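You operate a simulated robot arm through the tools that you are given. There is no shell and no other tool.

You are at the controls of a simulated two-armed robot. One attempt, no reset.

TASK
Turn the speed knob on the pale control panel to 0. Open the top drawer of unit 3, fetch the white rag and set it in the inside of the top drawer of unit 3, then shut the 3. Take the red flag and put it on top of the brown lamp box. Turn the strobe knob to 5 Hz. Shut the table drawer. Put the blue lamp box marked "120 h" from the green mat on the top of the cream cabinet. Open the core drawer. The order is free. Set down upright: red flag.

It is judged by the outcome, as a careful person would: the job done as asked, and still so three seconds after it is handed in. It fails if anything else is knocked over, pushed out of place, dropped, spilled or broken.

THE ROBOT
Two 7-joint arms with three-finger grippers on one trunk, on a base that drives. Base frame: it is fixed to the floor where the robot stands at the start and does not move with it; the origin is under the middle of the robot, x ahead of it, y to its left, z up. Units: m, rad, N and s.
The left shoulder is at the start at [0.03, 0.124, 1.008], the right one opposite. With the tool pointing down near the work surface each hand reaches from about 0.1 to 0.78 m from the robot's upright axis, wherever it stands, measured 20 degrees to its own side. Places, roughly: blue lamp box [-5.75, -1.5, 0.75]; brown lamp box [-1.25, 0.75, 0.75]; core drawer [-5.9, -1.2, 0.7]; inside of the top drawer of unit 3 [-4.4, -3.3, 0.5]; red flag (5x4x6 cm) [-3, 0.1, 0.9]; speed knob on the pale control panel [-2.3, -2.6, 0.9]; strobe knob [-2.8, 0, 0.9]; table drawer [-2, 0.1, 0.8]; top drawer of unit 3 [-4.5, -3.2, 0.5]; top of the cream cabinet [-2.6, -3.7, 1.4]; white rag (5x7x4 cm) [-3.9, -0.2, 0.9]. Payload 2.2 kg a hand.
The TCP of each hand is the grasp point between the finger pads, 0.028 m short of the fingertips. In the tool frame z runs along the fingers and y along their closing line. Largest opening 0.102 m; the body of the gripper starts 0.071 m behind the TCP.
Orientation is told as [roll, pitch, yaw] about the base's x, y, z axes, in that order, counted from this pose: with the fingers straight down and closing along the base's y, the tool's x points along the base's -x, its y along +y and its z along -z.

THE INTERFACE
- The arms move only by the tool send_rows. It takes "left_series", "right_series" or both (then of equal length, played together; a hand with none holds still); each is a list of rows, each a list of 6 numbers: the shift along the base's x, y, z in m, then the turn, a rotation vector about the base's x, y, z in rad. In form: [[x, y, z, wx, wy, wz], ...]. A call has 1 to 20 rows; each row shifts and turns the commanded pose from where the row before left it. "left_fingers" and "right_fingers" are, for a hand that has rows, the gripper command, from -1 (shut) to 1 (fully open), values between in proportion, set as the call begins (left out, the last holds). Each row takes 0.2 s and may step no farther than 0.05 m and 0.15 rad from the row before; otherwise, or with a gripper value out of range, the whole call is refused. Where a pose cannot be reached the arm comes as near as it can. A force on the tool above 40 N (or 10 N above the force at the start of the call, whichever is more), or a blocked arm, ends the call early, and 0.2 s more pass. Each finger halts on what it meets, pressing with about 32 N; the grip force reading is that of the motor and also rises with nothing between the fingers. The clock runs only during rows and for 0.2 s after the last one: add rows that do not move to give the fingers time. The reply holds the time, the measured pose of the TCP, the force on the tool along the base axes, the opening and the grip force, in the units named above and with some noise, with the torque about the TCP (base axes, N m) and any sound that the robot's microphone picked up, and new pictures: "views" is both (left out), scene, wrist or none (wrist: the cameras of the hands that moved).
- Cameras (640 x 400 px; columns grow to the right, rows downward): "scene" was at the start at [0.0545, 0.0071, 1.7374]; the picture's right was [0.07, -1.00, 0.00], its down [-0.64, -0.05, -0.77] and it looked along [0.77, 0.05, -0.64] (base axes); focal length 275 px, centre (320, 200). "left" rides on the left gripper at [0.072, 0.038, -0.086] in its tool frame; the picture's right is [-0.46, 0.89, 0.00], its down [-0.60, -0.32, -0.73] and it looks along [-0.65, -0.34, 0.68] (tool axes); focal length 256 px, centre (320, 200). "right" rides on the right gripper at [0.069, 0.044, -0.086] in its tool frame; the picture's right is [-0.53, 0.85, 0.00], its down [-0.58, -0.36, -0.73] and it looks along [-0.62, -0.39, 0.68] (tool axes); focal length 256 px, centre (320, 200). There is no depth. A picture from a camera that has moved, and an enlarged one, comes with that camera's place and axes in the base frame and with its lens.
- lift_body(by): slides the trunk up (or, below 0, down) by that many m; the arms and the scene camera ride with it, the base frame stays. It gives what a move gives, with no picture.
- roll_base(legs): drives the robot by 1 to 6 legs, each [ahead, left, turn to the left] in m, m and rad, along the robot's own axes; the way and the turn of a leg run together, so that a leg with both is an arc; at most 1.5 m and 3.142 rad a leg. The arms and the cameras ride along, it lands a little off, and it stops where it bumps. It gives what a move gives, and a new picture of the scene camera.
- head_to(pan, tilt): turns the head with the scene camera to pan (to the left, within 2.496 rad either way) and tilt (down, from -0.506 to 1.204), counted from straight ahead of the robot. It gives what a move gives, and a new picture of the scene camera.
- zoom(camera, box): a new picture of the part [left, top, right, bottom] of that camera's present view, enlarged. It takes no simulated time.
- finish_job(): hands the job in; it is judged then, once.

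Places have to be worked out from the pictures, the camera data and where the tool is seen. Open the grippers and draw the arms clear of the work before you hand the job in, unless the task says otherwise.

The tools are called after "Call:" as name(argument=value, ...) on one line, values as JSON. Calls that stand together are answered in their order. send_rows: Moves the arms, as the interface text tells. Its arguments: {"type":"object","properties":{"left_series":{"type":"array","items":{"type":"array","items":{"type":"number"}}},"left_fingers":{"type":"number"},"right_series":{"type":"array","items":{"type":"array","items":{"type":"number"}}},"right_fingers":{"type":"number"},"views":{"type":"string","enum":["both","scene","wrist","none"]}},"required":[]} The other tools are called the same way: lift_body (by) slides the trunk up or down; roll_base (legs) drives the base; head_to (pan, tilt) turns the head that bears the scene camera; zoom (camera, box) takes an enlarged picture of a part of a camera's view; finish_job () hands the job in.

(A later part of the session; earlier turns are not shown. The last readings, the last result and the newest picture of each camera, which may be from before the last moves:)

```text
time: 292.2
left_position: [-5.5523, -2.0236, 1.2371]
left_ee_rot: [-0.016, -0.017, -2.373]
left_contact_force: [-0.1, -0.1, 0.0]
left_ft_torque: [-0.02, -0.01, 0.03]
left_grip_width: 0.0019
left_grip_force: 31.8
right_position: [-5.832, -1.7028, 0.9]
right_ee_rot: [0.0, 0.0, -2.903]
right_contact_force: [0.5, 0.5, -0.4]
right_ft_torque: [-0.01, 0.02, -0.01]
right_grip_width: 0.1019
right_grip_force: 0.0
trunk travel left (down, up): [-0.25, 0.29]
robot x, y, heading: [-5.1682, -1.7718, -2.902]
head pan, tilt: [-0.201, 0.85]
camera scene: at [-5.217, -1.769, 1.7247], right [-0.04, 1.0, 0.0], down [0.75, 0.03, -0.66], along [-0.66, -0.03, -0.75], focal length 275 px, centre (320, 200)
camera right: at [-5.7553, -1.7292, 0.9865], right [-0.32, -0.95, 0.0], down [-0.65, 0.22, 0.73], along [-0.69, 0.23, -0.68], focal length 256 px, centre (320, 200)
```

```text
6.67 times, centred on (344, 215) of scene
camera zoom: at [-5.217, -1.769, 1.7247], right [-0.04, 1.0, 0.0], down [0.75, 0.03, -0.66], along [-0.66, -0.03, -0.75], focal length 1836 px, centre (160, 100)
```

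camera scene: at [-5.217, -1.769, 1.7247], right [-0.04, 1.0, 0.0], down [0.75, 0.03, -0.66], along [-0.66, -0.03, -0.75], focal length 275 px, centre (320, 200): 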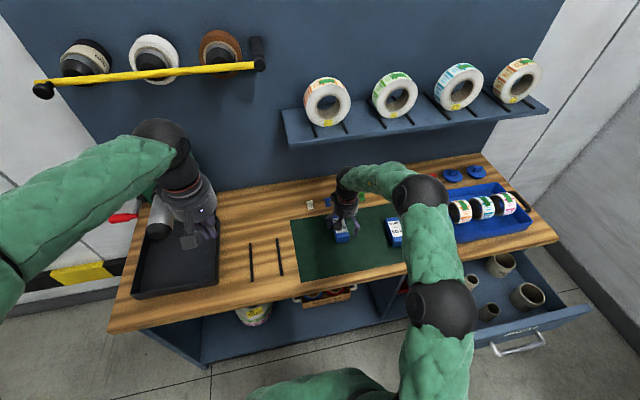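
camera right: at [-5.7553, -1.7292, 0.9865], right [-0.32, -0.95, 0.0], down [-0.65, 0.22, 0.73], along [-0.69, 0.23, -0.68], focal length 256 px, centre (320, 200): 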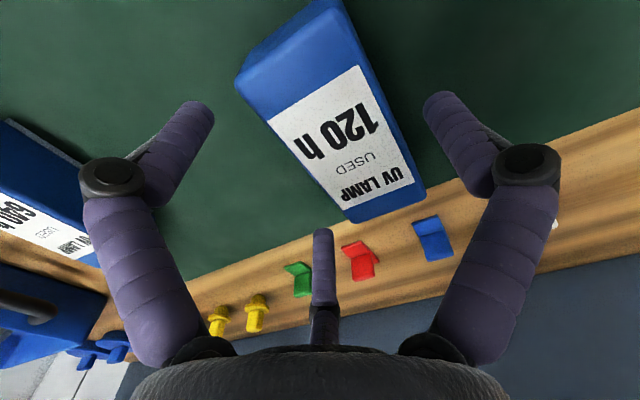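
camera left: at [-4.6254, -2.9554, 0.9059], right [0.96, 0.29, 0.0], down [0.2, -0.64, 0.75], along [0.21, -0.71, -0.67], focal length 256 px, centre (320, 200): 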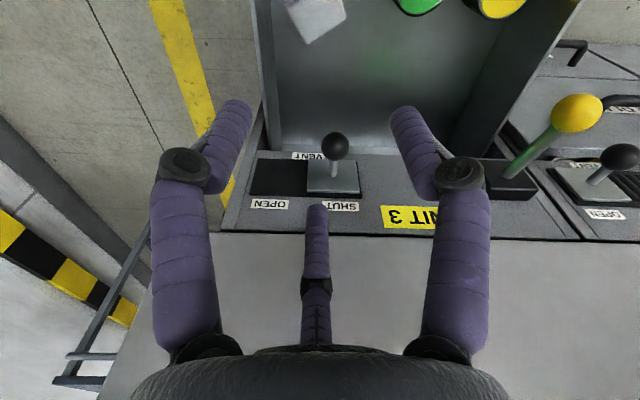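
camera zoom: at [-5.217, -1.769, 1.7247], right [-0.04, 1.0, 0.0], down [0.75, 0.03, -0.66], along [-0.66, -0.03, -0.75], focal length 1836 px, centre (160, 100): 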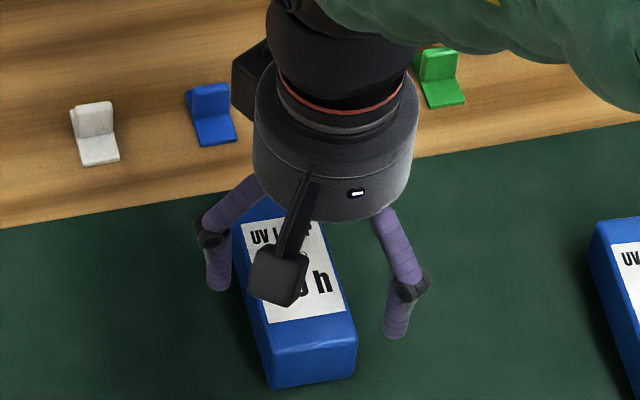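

Box centre relative to the TCP is 6 mm nearer me and 15 mm towards the single finger, nearly as planned. A small shift, then down to grasp height and close.

Call:
send_rows(right_series=[[0.005, 0.0012, -0.01, 0, 0, 0], [0, 0, -0.012, 0, 0, 0], [0, 0, 0, 0, 0, 0]], right_fingers=1, views="none")

Call:
send_rows(right_series=[[0, 0, 0, 0, 0, 0], [0, 0, 0, 0, 0, 0], [0, 0, 0, 0, 0, 0], [0, 0, 0, 0, 0, 0]], right_fingers=-1)

Call:
zoom(camera="scene", box=[296, 185, 392, 245])

```text
time: 293.0
left_position: [-5.5516, -2.0221, 1.2387]
left_ee_rot: [-0.013, -0.017, -2.373]
left_contact_force: [-0.2, -0.1, -0.2]
left_ft_torque: [0.02, -0.01, 0.02]
left_grip_width: 0.0022
left_grip_force: 31.3
right_position: [-5.8262, -1.7025, 0.8801]
right_ee_rot: [0.0, -0.002, -2.904]
right_contact_force: [-0.1, -0.2, 0.9]
right_ft_torque: [0.04, 0.0, 0.0]
right_grip_width: 0.1021
right_grip_force: 0.2
trunk travel left (down, up): [-0.25, 0.29]
robot x, y, heading: [-5.1687, -1.7754, -2.907]
head pan, tilt: [-0.201, 0.85]
```

```text
time: 294.0
left_position: [-5.553, -2.024, 1.2383]
left_ee_rot: [-0.014, -0.019, -2.373]
left_contact_force: [0.5, 0.0, -0.1]
left_ft_torque: [0.0, 0.03, 0.0]
left_grip_width: 0.002
left_grip_force: 31.2
right_position: [-5.8261, -1.704, 0.8804]
right_ee_rot: [0.001, -0.002, -2.905]
right_contact_force: [-0.9, -1.8, 2.3]
right_ft_torque: [0.03, 0.04, 0.01]
right_grip_width: 0.07
right_grip_force: 31.7
trunk travel left (down, up): [-0.25, 0.29]
robot x, y, heading: [-5.1676, -1.7726, -2.901]
head pan, tilt: [-0.201, 0.85]
camera scene: at [-5.2175, -1.7691, 1.7247], right [-0.04, 1.0, 0.0], down [0.75, 0.03, -0.66], along [-0.66, -0.03, -0.75], focal length 275 px, centre (320, 200)
camera right: at [-5.75, -1.7282, 0.9661], right [-0.32, -0.95, 0.0], down [-0.65, 0.22, 0.73], along [-0.69, 0.23, -0.68], focal length 256 px, centre (320, 200)
```

scene: 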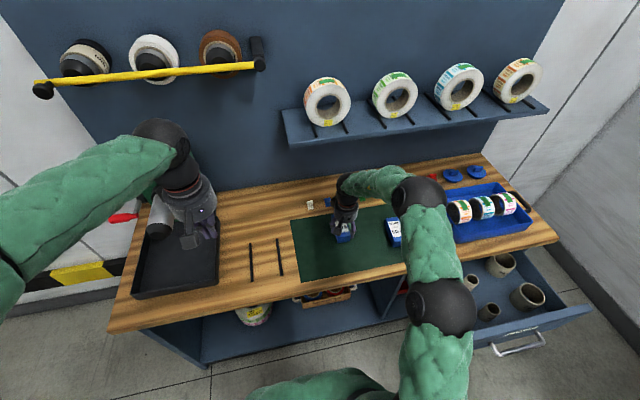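
right: 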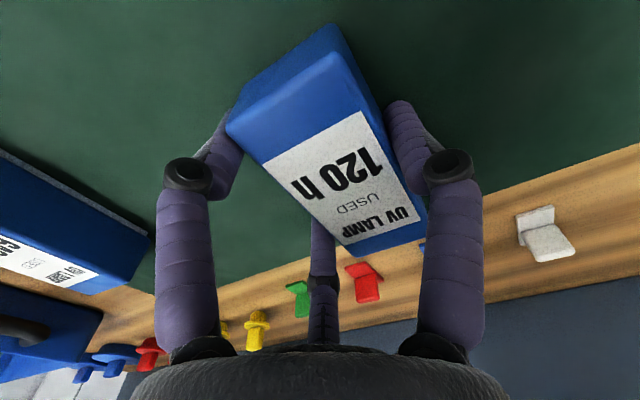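

```text
6.67 times, centred on (344, 215) of scene
camera zoom: at [-5.2175, -1.7691, 1.7247], right [-0.04, 1.0, 0.0], down [0.75, 0.03, -0.66], along [-0.66, -0.03, -0.75], focal length 1836 px, centre (160, 100)
```

zoom: 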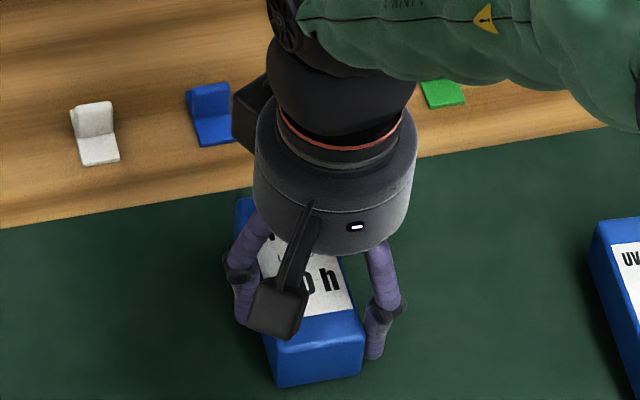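

Gripped at 70 mm as predicted. Lifting slowly to test the hold.

Call:
send_rows(right_series=[[0, 0, 0.01, 0, 0, 0], [0, 0, 0.02, 0, 0, 0], [0, 0, 0.03, 0, 0, 0], [0, 0, 0.03, 0, 0, 0]], right_fingers=-1)

Call:
zoom(camera="scene", box=[296, 165, 392, 225])

```text
time: 295.0
left_position: [-5.552, -2.0227, 1.2375]
left_ee_rot: [-0.017, -0.017, -2.375]
left_contact_force: [-0.5, -0.3, 0.5]
left_ft_torque: [0.04, 0.02, -0.01]
left_grip_width: 0.0022
left_grip_force: 31.3
right_position: [-5.8247, -1.703, 0.9696]
right_ee_rot: [0.0, 0.001, -2.9]
right_contact_force: [0.2, 0.5, -3.3]
right_ft_torque: [0.05, 0.0, -0.04]
right_grip_width: 0.0701
right_grip_force: 32.0
trunk travel left (down, up): [-0.25, 0.29]
robot x, y, heading: [-5.1678, -1.7748, -2.902]
head pan, tilt: [-0.201, 0.85]
camera scene: at [-5.217, -1.769, 1.7247], right [-0.04, 1.0, 0.0], down [0.75, 0.03, -0.66], along [-0.66, -0.03, -0.75], focal length 275 px, centre (320, 200)
camera right: at [-5.7488, -1.7284, 1.0567], right [-0.32, -0.95, 0.0], down [-0.65, 0.22, 0.73], along [-0.69, 0.23, -0.68], focal length 256 px, centre (320, 200)
```

scene: 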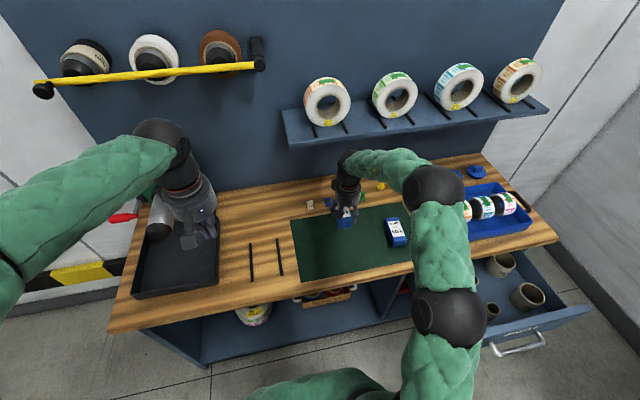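
right: 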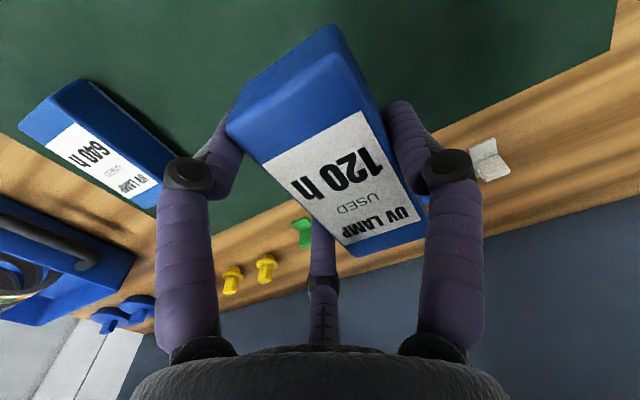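

```text
6.67 times, centred on (344, 195) of scene
camera zoom: at [-5.217, -1.769, 1.7247], right [-0.04, 1.0, 0.0], down [0.75, 0.03, -0.66], along [-0.66, -0.03, -0.75], focal length 1836 px, centre (160, 233)
```

zoom: 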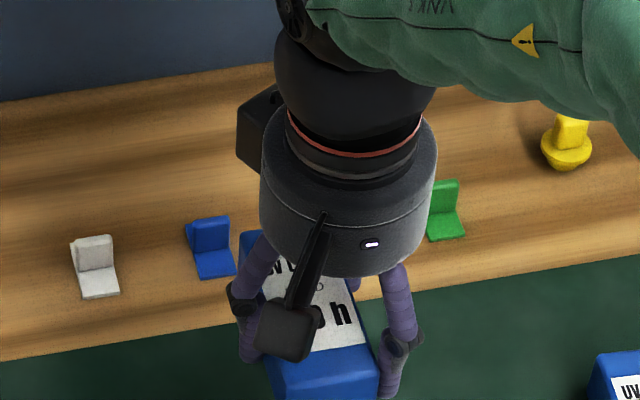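

The box is held without slipping. I'll raise it, draw both arms in, and back away from the bench.

Call:
send_rows(right_series=[[0, 0, 0.04, 0, 0, 0], [0, 0, 0.04, 0, 0, 0], [0, 0, 0.04, 0, 0, 0], [0.02, 0.005, 0.04, 0, 0, 0], [0.035, 0.009, 0.02, 0, 0, 0], [0.035, 0.009, 0.0, 0, 0, 0], [0.035, 0.009, 0.0, 0, 0, 0], [0.035, 0.009, 0.0, 0, 0, 0], [0.035, 0.009, 0.0, 0, 0, 0], [0.035, 0.009, 0.0, 0, 0, 0]], left_series=[[0, 0, 0, 0, 0, -0.1], [0, 0, 0, 0, 0, -0.1], [0, 0, 0, 0, 0, -0.1], [0, 0, 0, 0, 0, -0.1], [0, 0, 0, 0, 0, -0.1], [0, 0, 0, 0, 0, 0], [0, 0, 0, 0, 0, 0], [0, 0, 0, 0, 0, 0], [0, 0, 0, 0, 0, 0], [0, 0, 0, 0, 0, 0]], right_fingers=-1, left_fingers=-1, views="wrist")

Call:
roll_base(legs=[[-0.45, 0.1, 0]])

Call:
zoom(camera="scene", box=[240, 150, 560, 350])

```text
time: 297.2
left_position: [-5.5513, -2.0229, 1.2371]
left_ee_rot: [-0.014, -0.019, -2.874]
left_contact_force: [0.1, -0.5, -0.1]
left_ft_torque: [-0.02, 0.03, 0.0]
left_grip_width: 0.002
left_grip_force: 31.7
right_position: [-5.5968, -1.6428, 1.1491]
right_ee_rot: [0.0, -0.002, -2.902]
right_contact_force: [0.0, 0.1, -2.1]
right_ft_torque: [0.04, 0.02, -0.03]
right_grip_width: 0.07
right_grip_force: 31.4
trunk travel left (down, up): [-0.25, 0.29]
robot x, y, heading: [-5.1683, -1.7735, -2.902]
head pan, tilt: [-0.201, 0.85]
camera right: at [-5.5201, -1.6688, 1.235], right [-0.32, -0.95, 0.0], down [-0.64, 0.22, 0.73], along [-0.69, 0.23, -0.68], focal length 256 px, centre (320, 200)
camera left: at [-5.4704, -2.0425, 1.3213], right [-0.21, -0.98, 0.0], down [-0.65, 0.14, 0.75], along [-0.73, 0.16, -0.67], focal length 256 px, centre (320, 200)
```

right: 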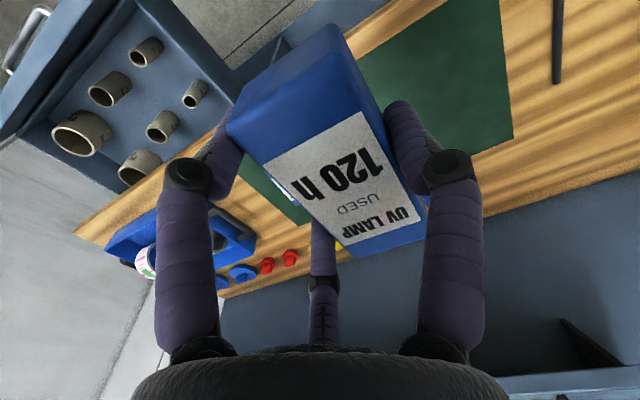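
left: 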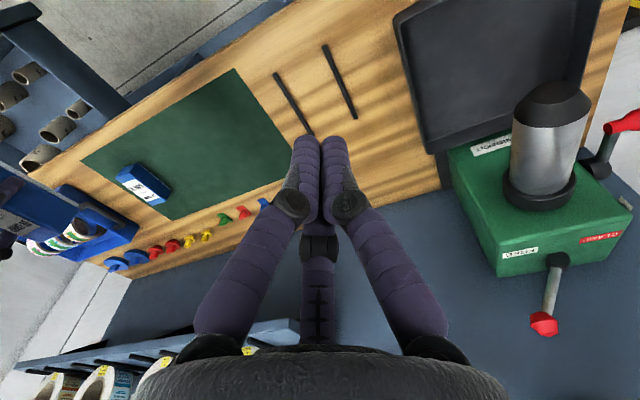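

```text
time: 300.0
left_position: [-5.0803, -2.0142, 1.2365]
left_ee_rot: [-0.014, -0.018, -2.862]
left_contact_force: [0.3, -0.1, 0.4]
left_ft_torque: [0.0, 0.03, -0.02]
left_grip_width: 0.0023
left_grip_force: 32.0
right_position: [-5.1303, -1.6357, 1.1475]
right_ee_rot: [0.0, -0.002, -2.89]
right_contact_force: [-0.1, -0.3, -3.3]
right_ft_torque: [0.06, 0.0, -0.02]
right_grip_width: 0.0703
right_grip_force: 31.8
trunk travel left (down, up): [-0.25, 0.29]
robot x, y, heading: [-4.7009, -1.7567, -2.887]
head pan, tilt: [-0.201, 0.85]
camera scene: at [-4.7475, -1.7547, 1.7247], right [-0.05, 1.0, 0.0], down [0.75, 0.04, -0.66], along [-0.66, -0.03, -0.75], focal length 275 px, centre (320, 200)
```

scene: 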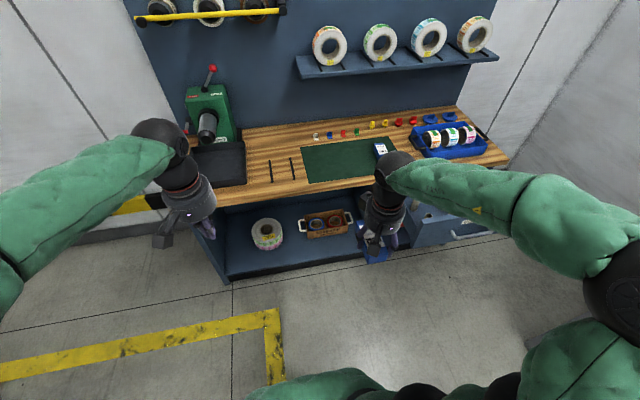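

```text
2.00 times, centred on (400, 250) of scene
camera zoom: at [-4.7475, -1.7547, 1.7247], right [-0.05, 1.0, 0.0], down [0.75, 0.04, -0.66], along [-0.66, -0.03, -0.75], focal length 551 px, centre (160, 100)
```

zoom: 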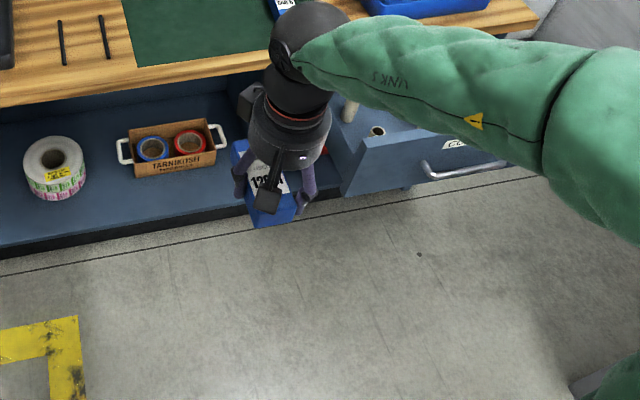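

Before choosing the route to the cream cabinet, I'll look at the passage around this end of the machine line.

Call:
head_to(pan=1.3, tilt=0.45)

Call:
head_to(pan=2.2, tilt=0.3)

```text
time: 301.6
left_position: [-5.08, -2.0148, 1.2369]
left_ee_rot: [-0.016, -0.018, -2.863]
left_contact_force: [0.9, 0.4, 0.0]
left_ft_torque: [0.03, 0.0, 0.02]
left_grip_width: 0.0021
left_grip_force: 31.5
right_position: [-5.1307, -1.6334, 1.1479]
right_ee_rot: [0.001, 0.0, -2.891]
right_contact_force: [0.5, 0.2, -2.5]
right_ft_torque: [0.05, 0.0, 0.0]
right_grip_width: 0.07
right_grip_force: 31.5
trunk travel left (down, up): [-0.25, 0.29]
robot x, y, heading: [-4.6955, -1.7643, -2.888]
head pan, tilt: [1.3, 0.45]
camera scene: at [-4.6724, -1.8427, 1.7591], right [-1.0, 0.02, 0.0], down [0.01, 0.44, -0.9], along [-0.02, -0.9, -0.44], focal length 275 px, centre (320, 200)
```

scene: 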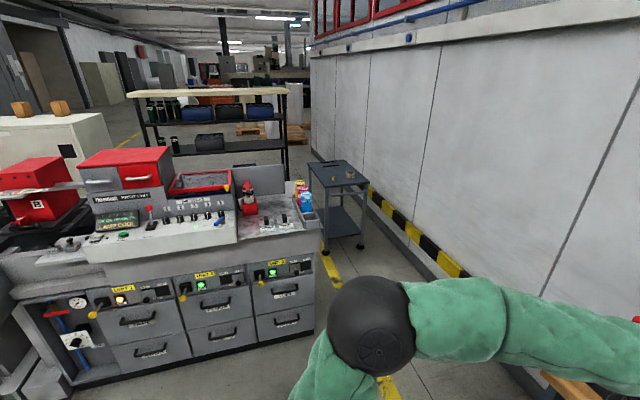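

```text
time: 302.8
left_position: [-5.0815, -2.0137, 1.2355]
left_ee_rot: [-0.015, -0.016, -2.863]
left_contact_force: [-0.4, 0.8, -0.3]
left_ft_torque: [0.03, 0.04, -0.04]
left_grip_width: 0.002
left_grip_force: 31.9
right_position: [-5.1313, -1.6352, 1.1477]
right_ee_rot: [0.001, -0.001, -2.891]
right_contact_force: [-0.1, 0.3, -4.1]
right_ft_torque: [0.07, -0.01, 0.03]
right_grip_width: 0.07
right_grip_force: 31.9
trunk travel left (down, up): [-0.25, 0.29]
robot x, y, heading: [-4.6999, -1.7559, -2.893]
head pan, tilt: [2.201, 0.3]
camera scene: at [-4.5985, -1.8103, 1.7731], right [-0.64, -0.77, 0.0], down [-0.23, 0.19, -0.96], along [0.74, -0.61, -0.3], focal length 275 px, centre (320, 200)
```

scene: 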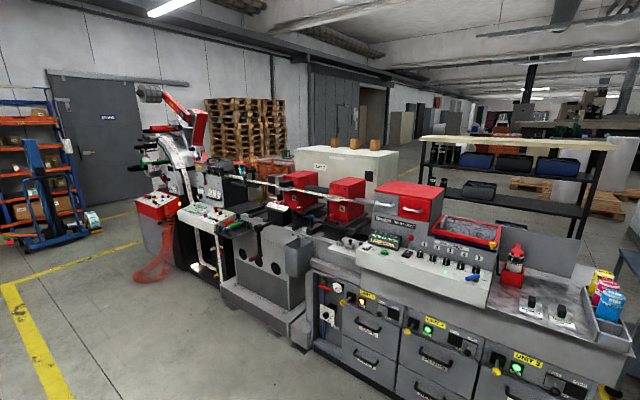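

The gap at this end is blocked by a cart (about 0.3 m), so I'll go round the other end of the line. First I'll turn around and drive along the aisle.

Call:
head_to(pan=0.0, tilt=0.45)

Call:
roll_base(legs=[[0, 0, 3.135], [1.4, -0.05, 0], [1.4, -0.05, 0]])

```text
time: 304.9
left_position: [-5.0813, -2.0144, 1.2362]
left_ee_rot: [-0.014, -0.016, -2.861]
left_contact_force: [-0.2, 0.2, -0.8]
left_ft_torque: [0.01, 0.0, -0.02]
left_grip_width: 0.0021
left_grip_force: 31.5
right_position: [-5.1297, -1.6333, 1.1481]
right_ee_rot: [0.0, 0.0, -2.89]
right_contact_force: [0.2, 0.3, -2.8]
right_ft_torque: [0.04, -0.02, -0.01]
right_grip_width: 0.0703
right_grip_force: 32.4
trunk travel left (down, up): [-0.25, 0.29]
robot x, y, heading: [-4.7031, -1.7593, -2.89]
head pan, tilt: [0.0, 0.45]
camera scene: at [-4.7595, -1.7737, 1.7591], right [-0.25, 0.97, 0.0], down [0.42, 0.11, -0.9], along [-0.87, -0.22, -0.44], focal length 275 px, centre (320, 200)
```

scene: 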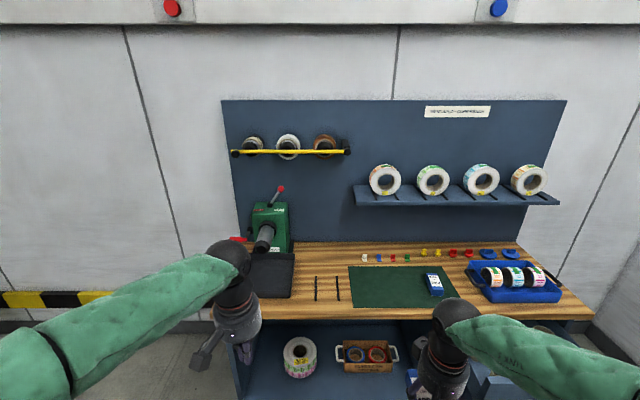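

```text
time: 325.3
left_position: [-1.5046, -1.4421, 1.2354]
left_ee_rot: [-0.014, -0.017, 0.113]
left_contact_force: [0.3, 0.3, -0.8]
left_ft_torque: [-0.04, 0.01, -0.01]
left_grip_width: 0.0021
left_grip_force: 32.0
right_position: [-1.5179, -1.8241, 1.1478]
right_ee_rot: [0.0, 0.001, 0.085]
right_contact_force: [0.6, -0.4, -3.4]
right_ft_torque: [-0.02, 0.06, 0.0]
right_grip_width: 0.0702
right_grip_force: 32.3
trunk travel left (down, up): [-0.25, 0.29]
robot x, y, heading: [-1.9219, -1.6269, 0.084]
head pan, tilt: [0.0, 0.45]
camera scene: at [-1.8629, -1.6234, 1.7591], right [0.08, -1.0, 0.0], down [-0.43, -0.04, -0.9], along [0.9, 0.08, -0.44], focal length 275 px, centre (320, 200)
```

scene: 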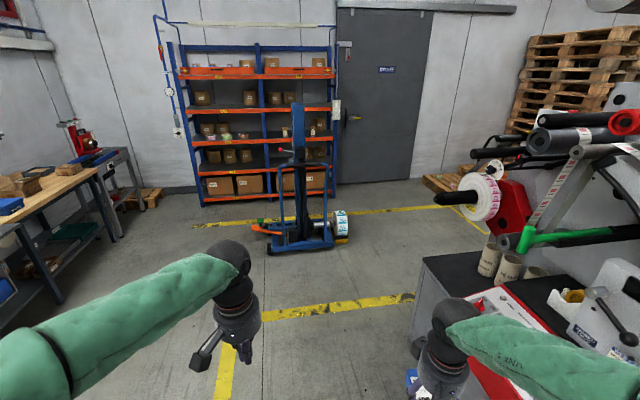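

The turn came up a bit short and I drifted towards the line. I'll correct my heading, move left, and go on in shorter legs.

Call:
roll_base(legs=[[0, 0.3, 0.16], [0.9, 0, 0]])

Call:
head_to(pan=-0.5, tilt=0.4)

```text
time: 331.7
left_position: [-0.7022, -0.8802, 1.2368]
left_ee_rot: [-0.015, -0.017, 0.247]
left_contact_force: [0.0, -0.2, -0.9]
left_ft_torque: [0.03, 0.02, 0.02]
left_grip_width: 0.0022
left_grip_force: 31.9
right_position: [-0.6658, -1.2612, 1.148]
right_ee_rot: [0.0, 0.0, 0.221]
right_contact_force: [-0.1, -0.7, -2.3]
right_ft_torque: [-0.06, 0.03, 0.02]
right_grip_width: 0.0698
right_grip_force: 31.6
trunk travel left (down, up): [-0.25, 0.29]
robot x, y, heading: [-1.0933, -1.1231, 0.22]
head pan, tilt: [0.0, 0.45]
camera scene: at [-1.0332, -1.109, 1.7591], right [0.22, -0.98, 0.0], down [-0.43, -0.1, -0.9], along [0.88, 0.2, -0.44], focal length 275 px, centre (320, 200)
```

scene: 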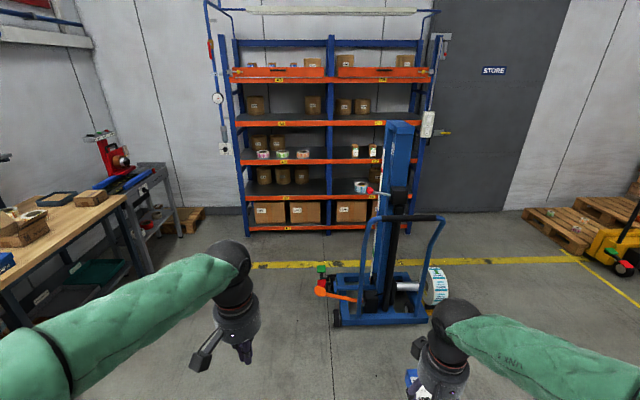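

```text
time: 332.6
left_position: [-0.7039, -0.8801, 1.237]
left_ee_rot: [-0.014, -0.017, 0.249]
left_contact_force: [-0.4, -0.3, -0.2]
left_ft_torque: [0.0, 0.01, 0.0]
left_grip_width: 0.0021
left_grip_force: 31.0
right_position: [-0.6661, -1.2619, 1.1477]
right_ee_rot: [0.001, 0.001, 0.22]
right_contact_force: [0.7, -0.3, -2.8]
right_ft_torque: [-0.06, 0.03, -0.01]
right_grip_width: 0.0703
right_grip_force: 32.5
trunk travel left (down, up): [-0.25, 0.29]
robot x, y, heading: [-1.092, -1.1229, 0.219]
head pan, tilt: [-0.499, 0.4]
camera scene: at [-1.0343, -1.1546, 1.7638], right [-0.27, -0.96, 0.0], down [-0.37, 0.11, -0.92], along [0.89, -0.25, -0.39], focal length 275 px, centre (320, 200)
```

scene: 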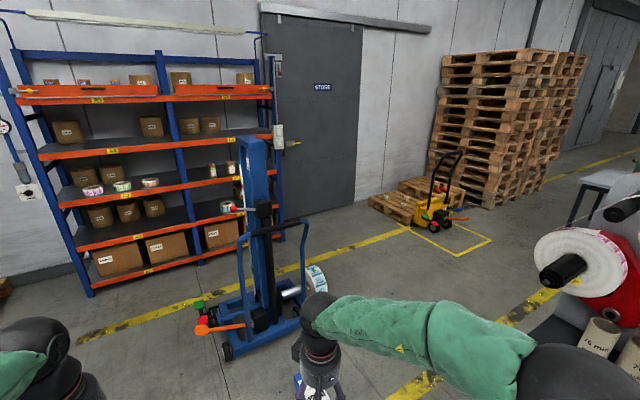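

The passage between the reel spindle (e1 ≈ -1.0) and the stacker is about 1.2 m wide. I'll move up, turn to face down the passage, and centre myself in it.

Call:
roll_base(legs=[[0.62, 0, 0], [0, 0, -1.545]])

Call:
head_to(pan=0.0, tilt=0.45)

```text
time: 339.9
left_position: [-0.2525, -1.3879, 1.2374]
left_ee_rot: [-0.015, -0.018, -1.337]
left_contact_force: [0.4, -0.3, -0.1]
left_ft_torque: [0.02, -0.02, -0.02]
left_grip_width: 0.0022
left_grip_force: 31.1
right_position: [-0.6333, -1.4192, 1.1487]
right_ee_rot: [0.0, 0.0, -1.366]
right_contact_force: [0.5, -0.1, -3.1]
right_ft_torque: [0.02, 0.03, -0.03]
right_grip_width: 0.0702
right_grip_force: 31.8
trunk travel left (down, up): [-0.25, 0.29]
robot x, y, heading: [-0.4861, -0.9964, -1.37]
head pan, tilt: [-0.499, 0.4]
camera scene: at [-0.5222, -1.0522, 1.7638], right [-0.96, 0.29, 0.0], down [0.11, 0.37, -0.92], along [-0.27, -0.88, -0.39], focal length 275 px, centre (320, 200)
```

scene: 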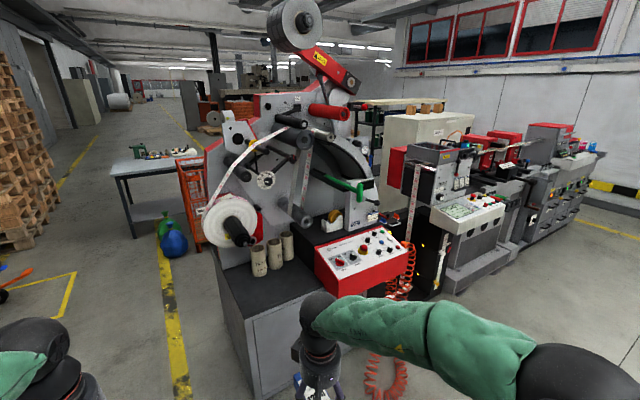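

```text
time: 340.9
left_position: [-0.2519, -1.387, 1.2363]
left_ee_rot: [-0.015, -0.017, -1.337]
left_contact_force: [-0.1, -0.6, -0.7]
left_ft_torque: [0.01, 0.0, -0.03]
left_grip_width: 0.002
left_grip_force: 31.0
right_position: [-0.6341, -1.4187, 1.1478]
right_ee_rot: [0.001, 0.0, -1.366]
right_contact_force: [1.3, 0.3, -3.6]
right_ft_torque: [0.03, 0.03, 0.0]
right_grip_width: 0.0706
right_grip_force: 32.0
trunk travel left (down, up): [-0.25, 0.29]
robot x, y, heading: [-0.4893, -0.997, -1.371]
head pan, tilt: [0.0, 0.45]
camera scene: at [-0.4766, -1.0536, 1.7591], right [-0.98, -0.2, 0.0], down [-0.09, 0.43, -0.9], along [0.18, -0.88, -0.44], focal length 275 px, centre (320, 200)
```

scene: 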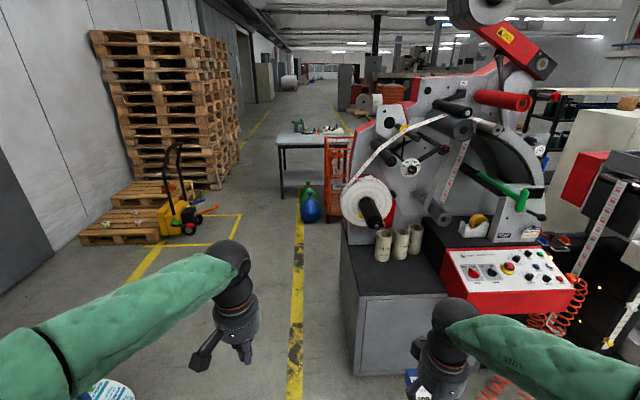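

Ahead I can see the passage with pallets on the left; a tank, crate and table lie beyond the unwinder. I'll centre in the passage and advance in stages.

Call:
roll_base(legs=[[0, 0.33, 0.045], [0.8, 0, 0]])

Call:
head_to(pan=-0.6, tilt=0.5)

```text
time: 347.0
left_position: [0.2564, -2.1006, 1.2362]
left_ee_rot: [-0.014, -0.016, -1.334]
left_contact_force: [0.0, -0.7, -0.4]
left_ft_torque: [-0.03, 0.0, 0.02]
left_grip_width: 0.0021
left_grip_force: 31.5
right_position: [-0.1237, -2.1344, 1.1473]
right_ee_rot: [0.001, 0.001, -1.359]
right_contact_force: [0.0, -0.5, -3.1]
right_ft_torque: [0.1, 0.02, 0.03]
right_grip_width: 0.0702
right_grip_force: 32.1
trunk travel left (down, up): [-0.25, 0.29]
robot x, y, heading: [0.0177, -1.7059, -1.359]
head pan, tilt: [0.0, 0.45]
camera scene: at [0.0295, -1.7683, 1.7591], right [-0.98, -0.21, 0.0], down [-0.09, 0.43, -0.9], along [0.19, -0.88, -0.44], focal length 275 px, centre (320, 200)
```

scene: 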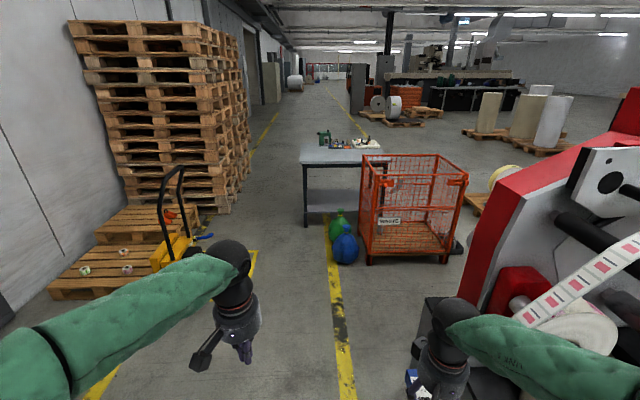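

```text
time: 348.0
left_position: [0.2572, -2.0988, 1.2374]
left_ee_rot: [-0.014, -0.017, -1.332]
left_contact_force: [0.3, -0.3, -0.5]
left_ft_torque: [0.0, 0.04, 0.02]
left_grip_width: 0.0021
left_grip_force: 31.8
right_position: [-0.1255, -2.135, 1.1477]
right_ee_rot: [0.0, -0.001, -1.359]
right_contact_force: [0.9, -0.5, -3.0]
right_ft_torque: [0.03, 0.01, -0.01]
right_grip_width: 0.07
right_grip_force: 32.1
trunk travel left (down, up): [-0.25, 0.29]
robot x, y, heading: [0.0171, -1.7079, -1.36]
head pan, tilt: [-0.6, 0.499]
camera scene: at [-0.0243, -1.762, 1.7546], right [-0.93, 0.38, 0.0], down [0.18, 0.44, -0.88], along [-0.33, -0.81, -0.48], focal length 275 px, centre (320, 200)
```

scene: 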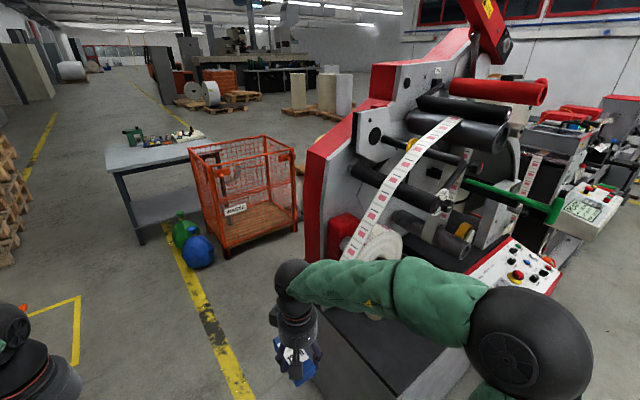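

The corridor between the unwinder's back and the orange crate looks about 0.9 m wide. I'll raise the trunk so my hands pass above the crate, then advance and look into it.

Call:
lift_body(by=0.27)

Call:
roll_base(legs=[[0.85, 0.05, 0.033]])

Call:
head_to(pan=-1.1, tilt=0.7)

Call:
head_to(pan=-0.6, tilt=0.6)

```text
time: 350.7
left_position: [0.2568, -2.1, 1.5056]
left_ee_rot: [-0.013, -0.017, -1.332]
left_contact_force: [0.1, -0.5, 0.0]
left_ft_torque: [-0.02, 0.02, 0.03]
left_grip_width: 0.0021
left_grip_force: 31.5
right_position: [-0.1253, -2.1351, 1.4178]
right_ee_rot: [-0.001, -0.001, -1.359]
right_contact_force: [0.1, 0.5, -2.3]
right_ft_torque: [0.05, 0.06, 0.0]
right_grip_width: 0.0701
right_grip_force: 32.3
trunk travel left (down, up): [-0.52, 0.02]
robot x, y, heading: [0.0197, -1.7091, -1.36]
head pan, tilt: [-0.6, 0.499]
```

```text
time: 355.2
left_position: [0.5095, -2.9068, 1.5069]
left_ee_rot: [-0.014, -0.016, -1.298]
left_contact_force: [0.7, -0.2, 0.2]
left_ft_torque: [0.01, -0.02, 0.0]
left_grip_width: 0.0021
left_grip_force: 31.8
right_position: [0.1305, -2.955, 1.4186]
right_ee_rot: [-0.001, 0.001, -1.326]
right_contact_force: [0.0, 0.4, -3.5]
right_ft_torque: [0.03, 0.07, 0.02]
right_grip_width: 0.0702
right_grip_force: 31.9
trunk travel left (down, up): [-0.52, 0.02]
robot x, y, heading: [0.2608, -2.5253, -1.325]
head pan, tilt: [-0.6, 0.499]
camera scene: at [0.2183, -2.5795, 2.0247], right [-0.94, 0.35, 0.0], down [0.17, 0.45, -0.88], along [-0.31, -0.82, -0.48], focal length 275 px, centre (320, 200)
```

scene: 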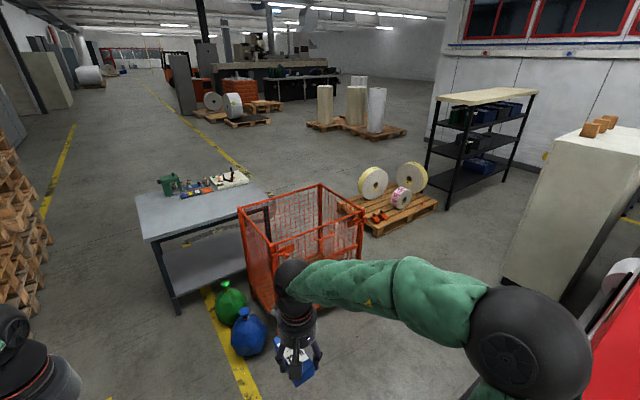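

```text
time: 356.2
left_position: [0.5097, -2.907, 1.5065]
left_ee_rot: [-0.015, -0.017, -1.299]
left_contact_force: [0.5, 0.1, 0.4]
left_ft_torque: [0.03, 0.01, 0.02]
left_grip_width: 0.0023
left_grip_force: 31.4
right_position: [0.1298, -2.955, 1.4178]
right_ee_rot: [0.0, 0.0, -1.327]
right_contact_force: [0.0, 0.3, -2.5]
right_ft_torque: [0.05, 0.06, -0.01]
right_grip_width: 0.07
right_grip_force: 31.7
trunk travel left (down, up): [-0.52, 0.02]
robot x, y, heading: [0.2601, -2.5229, -1.324]
head pan, tilt: [-1.1, 0.7]
camera scene: at [0.1859, -2.5499, 2.007], right [-0.66, 0.75, 0.0], down [0.49, 0.42, -0.77], along [-0.58, -0.5, -0.64], focal length 275 px, centre (320, 200)
```

scene: 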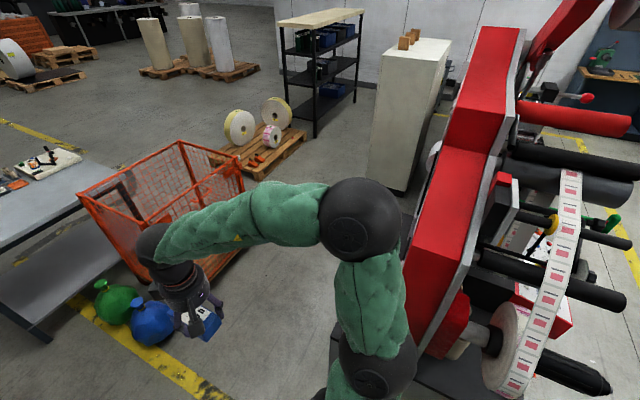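

```text
time: 357.1
left_position: [0.5099, -2.9085, 1.5073]
left_ee_rot: [-0.013, -0.018, -1.298]
left_contact_force: [0.2, 0.7, 0.5]
left_ft_torque: [0.01, 0.03, 0.01]
left_grip_width: 0.002
left_grip_force: 31.3
right_position: [0.1311, -2.9562, 1.4178]
right_ee_rot: [-0.001, 0.001, -1.327]
right_contact_force: [-0.2, 0.3, -2.8]
right_ft_torque: [0.03, 0.04, -0.02]
right_grip_width: 0.0701
right_grip_force: 31.6
trunk travel left (down, up): [-0.52, 0.02]
robot x, y, heading: [0.2604, -2.5242, -1.326]
head pan, tilt: [-0.6, 0.6]
camera scene: at [0.2191, -2.5774, 2.0155], right [-0.94, 0.35, 0.0], down [0.2, 0.53, -0.82], along [-0.29, -0.77, -0.57], focal length 275 px, centre (320, 200)
```

scene: 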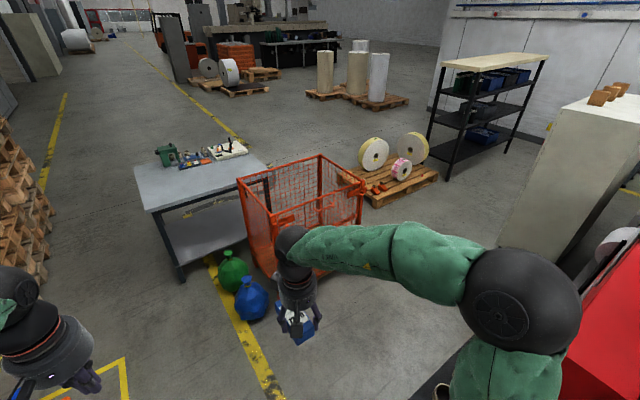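

From above, the cream cabinet's side and back are open. I'll zoom on the crate and the corridor for accurate clearances.

Call:
zoom(camera="scene", box=[210, 140, 450, 310])

Call:
head_to(pan=-1.2, tilt=0.9)

Call:
head_to(pan=-0.9, tilt=0.4)

```text
2.35 times, centred on (330, 225) of scene
camera zoom: at [0.2191, -2.5774, 2.0155], right [-0.94, 0.35, 0.0], down [0.2, 0.53, -0.82], along [-0.29, -0.77, -0.57], focal length 648 px, centre (296, 141)
```

zoom: 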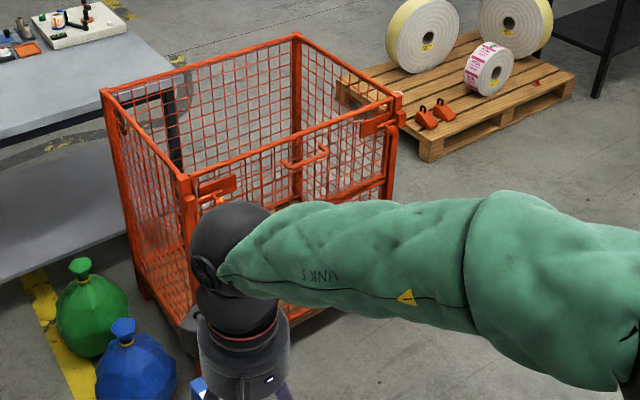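

```text
time: 358.1
left_position: [0.5124, -2.9082, 1.5074]
left_ee_rot: [-0.013, -0.018, -1.3]
left_contact_force: [-0.3, 0.1, -0.1]
left_ft_torque: [0.0, 0.0, -0.02]
left_grip_width: 0.002
left_grip_force: 31.4
right_position: [0.1308, -2.955, 1.4167]
right_ee_rot: [0.001, 0.001, -1.327]
right_contact_force: [-0.3, 0.4, -3.0]
right_ft_torque: [-0.01, 0.03, 0.0]
right_grip_width: 0.07
right_grip_force: 32.1
trunk travel left (down, up): [-0.52, 0.02]
robot x, y, heading: [0.2574, -2.528, -1.322]
head pan, tilt: [-1.201, 0.901]
camera scene: at [0.1884, -2.5382, 1.9908], right [-0.58, 0.82, 0.0], down [0.64, 0.45, -0.62], along [-0.51, -0.36, -0.78], focal length 275 px, centre (320, 200)
```

scene: 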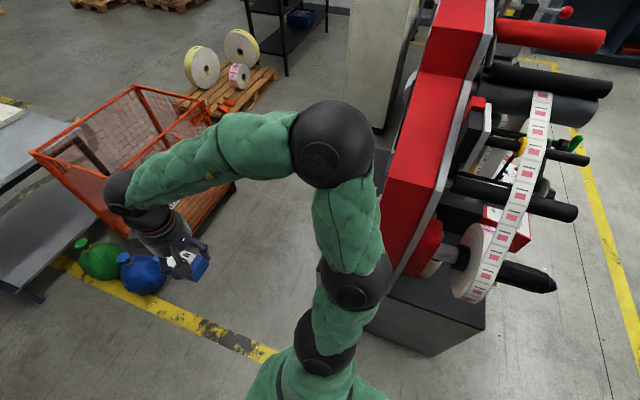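

```text
time: 359.0
left_position: [0.5106, -2.9082, 1.5069]
left_ee_rot: [-0.014, -0.018, -1.298]
left_contact_force: [0.2, -0.1, -0.4]
left_ft_torque: [0.02, -0.03, -0.01]
left_grip_width: 0.0018
left_grip_force: 31.5
right_position: [0.1304, -2.9555, 1.4184]
right_ee_rot: [0.0, 0.001, -1.326]
right_contact_force: [-0.7, 0.2, -3.1]
right_ft_torque: [0.03, 0.05, -0.03]
right_grip_width: 0.0703
right_grip_force: 32.2
trunk travel left (down, up): [-0.52, 0.02]
robot x, y, heading: [0.2567, -2.524, -1.326]
head pan, tilt: [-0.901, 0.4]
camera scene: at [0.1935, -2.5679, 2.0337], right [-0.79, 0.61, 0.0], down [0.24, 0.31, -0.92], along [-0.56, -0.73, -0.39], focal length 275 px, centre (320, 200)
```

scene: 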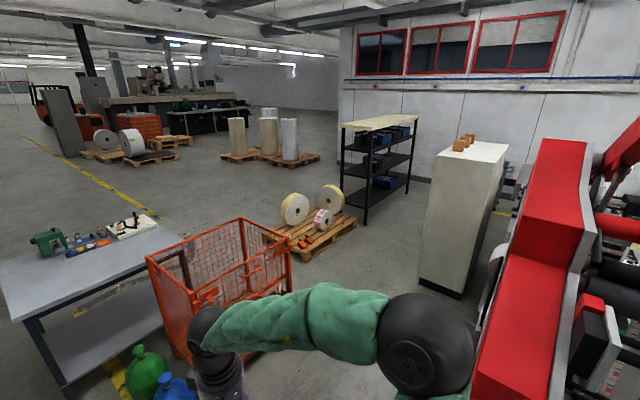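

The corridor looks wider than feared: the machine's rear seems to be at n ≈ -2.5. I'll advance a bit more and look straight along it.

Call:
roll_base(legs=[[0.55, 0.0, 0]])

Call:
head_to(pan=-1.6, tilt=0.7)

```text
time: 362.3
left_position: [0.6454, -3.458, 1.5059]
left_ee_rot: [-0.013, -0.016, -1.296]
left_contact_force: [0.4, -0.2, -0.5]
left_ft_torque: [-0.02, 0.0, 0.01]
left_grip_width: 0.0022
left_grip_force: 31.6
right_position: [0.2667, -3.505, 1.4172]
right_ee_rot: [-0.001, 0.001, -1.327]
right_contact_force: [0.3, 0.0, -2.6]
right_ft_torque: [0.03, 0.01, 0.03]
right_grip_width: 0.0701
right_grip_force: 31.5
trunk travel left (down, up): [-0.52, 0.02]
robot x, y, heading: [0.397, -3.0751, -1.332]
head pan, tilt: [-0.901, 0.4]
camera scene: at [0.3301, -3.1174, 2.0338], right [-0.79, 0.61, 0.0], down [0.24, 0.31, -0.92], along [-0.56, -0.73, -0.39], focal length 275 px, centre (320, 200)
```

scene: 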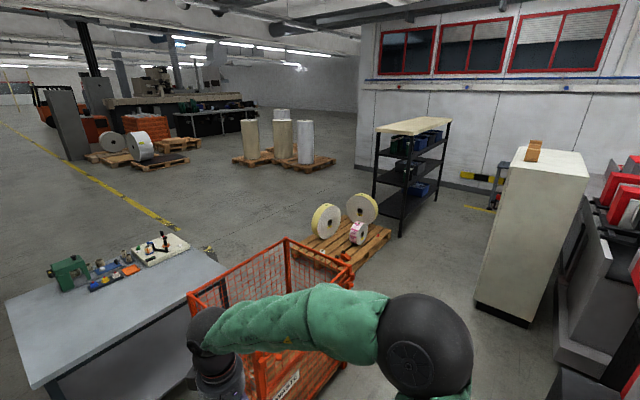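

```text
time: 363.3
left_position: [0.6473, -3.4579, 1.5078]
left_ee_rot: [-0.014, -0.017, -1.298]
left_contact_force: [0.0, 0.6, -0.3]
left_ft_torque: [0.01, 0.01, -0.02]
left_grip_width: 0.0024
left_grip_force: 31.6
right_position: [0.267, -3.5043, 1.4167]
right_ee_rot: [0.001, 0.001, -1.324]
right_contact_force: [-0.2, -0.1, -2.4]
right_ft_torque: [0.0, 0.01, -0.01]
right_grip_width: 0.0698
right_grip_force: 32.1
trunk travel left (down, up): [-0.52, 0.02]
robot x, y, heading: [0.3969, -3.0727, -1.328]
head pan, tilt: [-1.6, 0.7]
camera scene: at [0.3038, -3.0625, 2.007], right [-0.21, 0.98, 0.0], down [0.63, 0.14, -0.77], along [-0.75, -0.16, -0.64], focal length 275 px, centre (320, 200)
```

scene: 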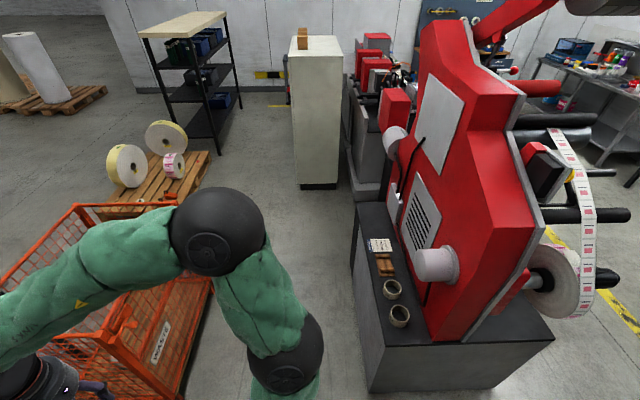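

The corridor is about 1.1 m wide (n -2.7 to -3.8), and the cream cabinet is straight along it: near face at e1 ≈ -3.07, top z ≈ 1.44, wooden blocks along its back edge. I'll centre in the corridor and turn to face the cabinet.

Call:
roll_base(legs=[[0.17, 0.0, 0], [0, 0, -1.568]])

Call:
head_to(pan=0.0, tilt=0.55)

```text
time: 368.6
left_position: [0.0527, -3.491, 1.507]
left_ee_rot: [-0.015, -0.019, -2.862]
left_contact_force: [0.4, 0.5, 0.9]
left_ft_torque: [0.01, 0.0, 0.0]
left_grip_width: 0.0019
left_grip_force: 31.5
right_position: [0.0013, -3.1094, 1.4168]
right_ee_rot: [0.001, 0.0, -2.889]
right_contact_force: [-0.1, 0.1, -3.1]
right_ft_torque: [0.02, -0.03, 0.02]
right_grip_width: 0.0702
right_grip_force: 32.5
trunk travel left (down, up): [-0.52, 0.02]
robot x, y, heading: [0.4327, -3.2316, -2.891]
head pan, tilt: [-1.6, 0.7]
camera scene: at [0.4433, -3.1431, 2.0069], right [0.98, 0.22, 0.0], down [0.14, -0.63, -0.76], along [-0.17, 0.75, -0.64], focal length 275 px, centre (320, 200)
```

scene: 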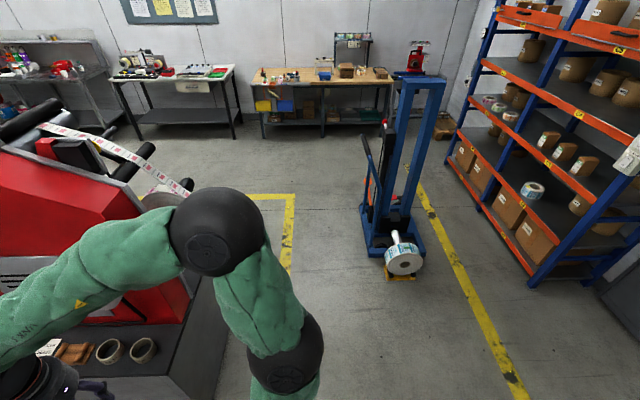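

```text
time: 370.2
left_position: [0.0523, -3.4904, 1.5066]
left_ee_rot: [-0.013, -0.017, -2.861]
left_contact_force: [0.3, 0.3, 0.4]
left_ft_torque: [-0.01, 0.02, -0.01]
left_grip_width: 0.0022
left_grip_force: 31.8
right_position: [0.0031, -3.1094, 1.4171]
right_ee_rot: [-0.001, -0.001, -2.888]
right_contact_force: [0.1, -0.6, -2.2]
right_ft_torque: [-0.01, -0.03, -0.02]
right_grip_width: 0.07
right_grip_force: 31.4
trunk travel left (down, up): [-0.52, 0.02]
robot x, y, heading: [0.4375, -3.2319, -2.892]
head pan, tilt: [0.0, 0.55]
camera scene: at [0.3751, -3.2483, 2.0201], right [-0.25, 0.97, 0.0], down [0.51, 0.13, -0.85], along [-0.83, -0.21, -0.52], focal length 275 px, centre (320, 200)
```

scene: 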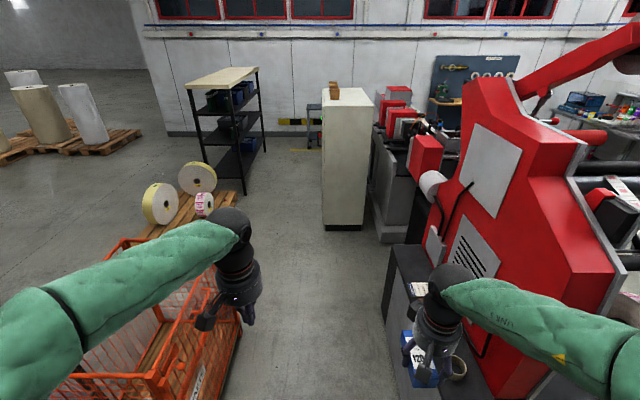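

I'm facing the cabinet with about 0.2 m clearance on the machine side. Driving forward in two stages.

Call:
roll_base(legs=[[1.1, 0.0, 0]])

Call:
roll_base(legs=[[0.75, 0.0, 0]])

Call:
head_to(pan=-0.2, tilt=0.6)

```text
time: 375.9
left_position: [-1.0127, -3.8051, 1.5074]
left_ee_rot: [-0.015, -0.017, -2.819]
left_contact_force: [-0.6, 0.4, 0.2]
left_ft_torque: [0.0, 0.0, 0.0]
left_grip_width: 0.0023
left_grip_force: 31.1
right_position: [-1.0768, -3.4281, 1.418]
right_ee_rot: [0.0, 0.0, -2.848]
right_contact_force: [-0.8, 0.3, -3.7]
right_ft_torque: [0.08, -0.03, -0.02]
right_grip_width: 0.0703
right_grip_force: 31.7
trunk travel left (down, up): [-0.52, 0.02]
robot x, y, heading: [-0.6404, -3.5318, -2.847]
head pan, tilt: [0.0, 0.55]
camera scene: at [-0.6993, -3.5512, 2.0201], right [-0.29, 0.96, 0.0], down [0.5, 0.15, -0.85], along [-0.82, -0.25, -0.52], focal length 275 px, centre (320, 200)
```

scene: 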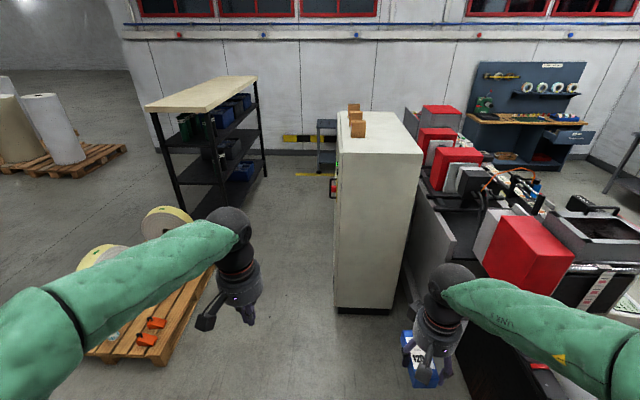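

```text
time: 380.0
left_position: [-1.7298, -4.0138, 1.5067]
left_ee_rot: [-0.014, -0.017, -2.829]
left_contact_force: [0.5, -0.1, -1.0]
left_ft_torque: [0.03, 0.02, 0.0]
left_grip_width: 0.0022
left_grip_force: 31.9
right_position: [-1.7919, -3.6363, 1.418]
right_ee_rot: [-0.001, -0.001, -2.857]
right_contact_force: [-0.9, 0.3, -2.6]
right_ft_torque: [0.06, -0.01, 0.03]
right_grip_width: 0.0703
right_grip_force: 31.9
trunk travel left (down, up): [-0.52, 0.02]
robot x, y, heading: [-1.3565, -3.75, -2.858]
head pan, tilt: [0.0, 0.55]
camera scene: at [-1.4143, -3.7628, 2.0201], right [-0.28, 0.96, 0.0], down [0.5, 0.15, -0.85], along [-0.82, -0.24, -0.52], focal length 275 px, centre (320, 200)
```

scene: 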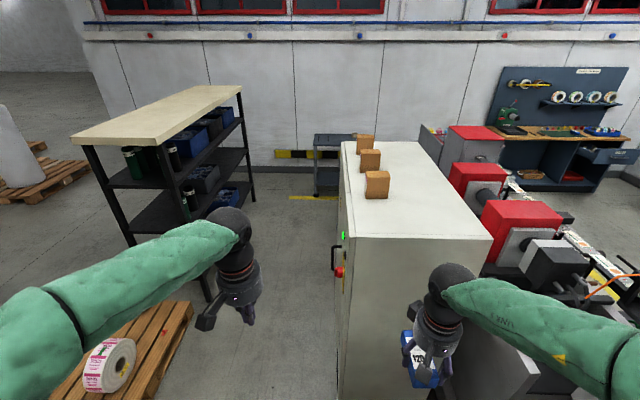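

```text
time: 380.7
left_position: [-1.7309, -4.0149, 1.5065]
left_ee_rot: [-0.014, -0.019, -2.828]
left_contact_force: [0.1, 0.5, -1.1]
left_ft_torque: [0.0, 0.0, 0.04]
left_grip_width: 0.0023
left_grip_force: 31.4
right_position: [-1.7935, -3.6369, 1.4175]
right_ee_rot: [0.002, 0.003, -2.856]
right_contact_force: [-0.5, -0.2, -3.3]
right_ft_torque: [0.03, -0.04, 0.0]
right_grip_width: 0.0702
right_grip_force: 32.1
trunk travel left (down, up): [-0.52, 0.02]
robot x, y, heading: [-1.3559, -3.7439, -2.861]
head pan, tilt: [-0.201, 0.6]
camera scene: at [-1.4171, -3.7454, 2.0155], right [-0.08, 1.0, 0.0], down [0.56, 0.05, -0.82], along [-0.82, -0.07, -0.57], focal length 275 px, centre (320, 200)
```

scene: 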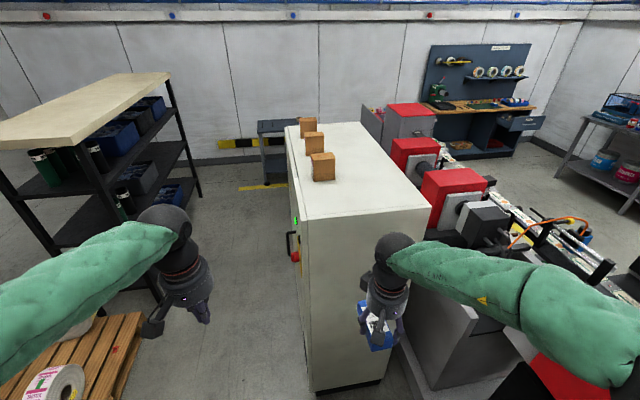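

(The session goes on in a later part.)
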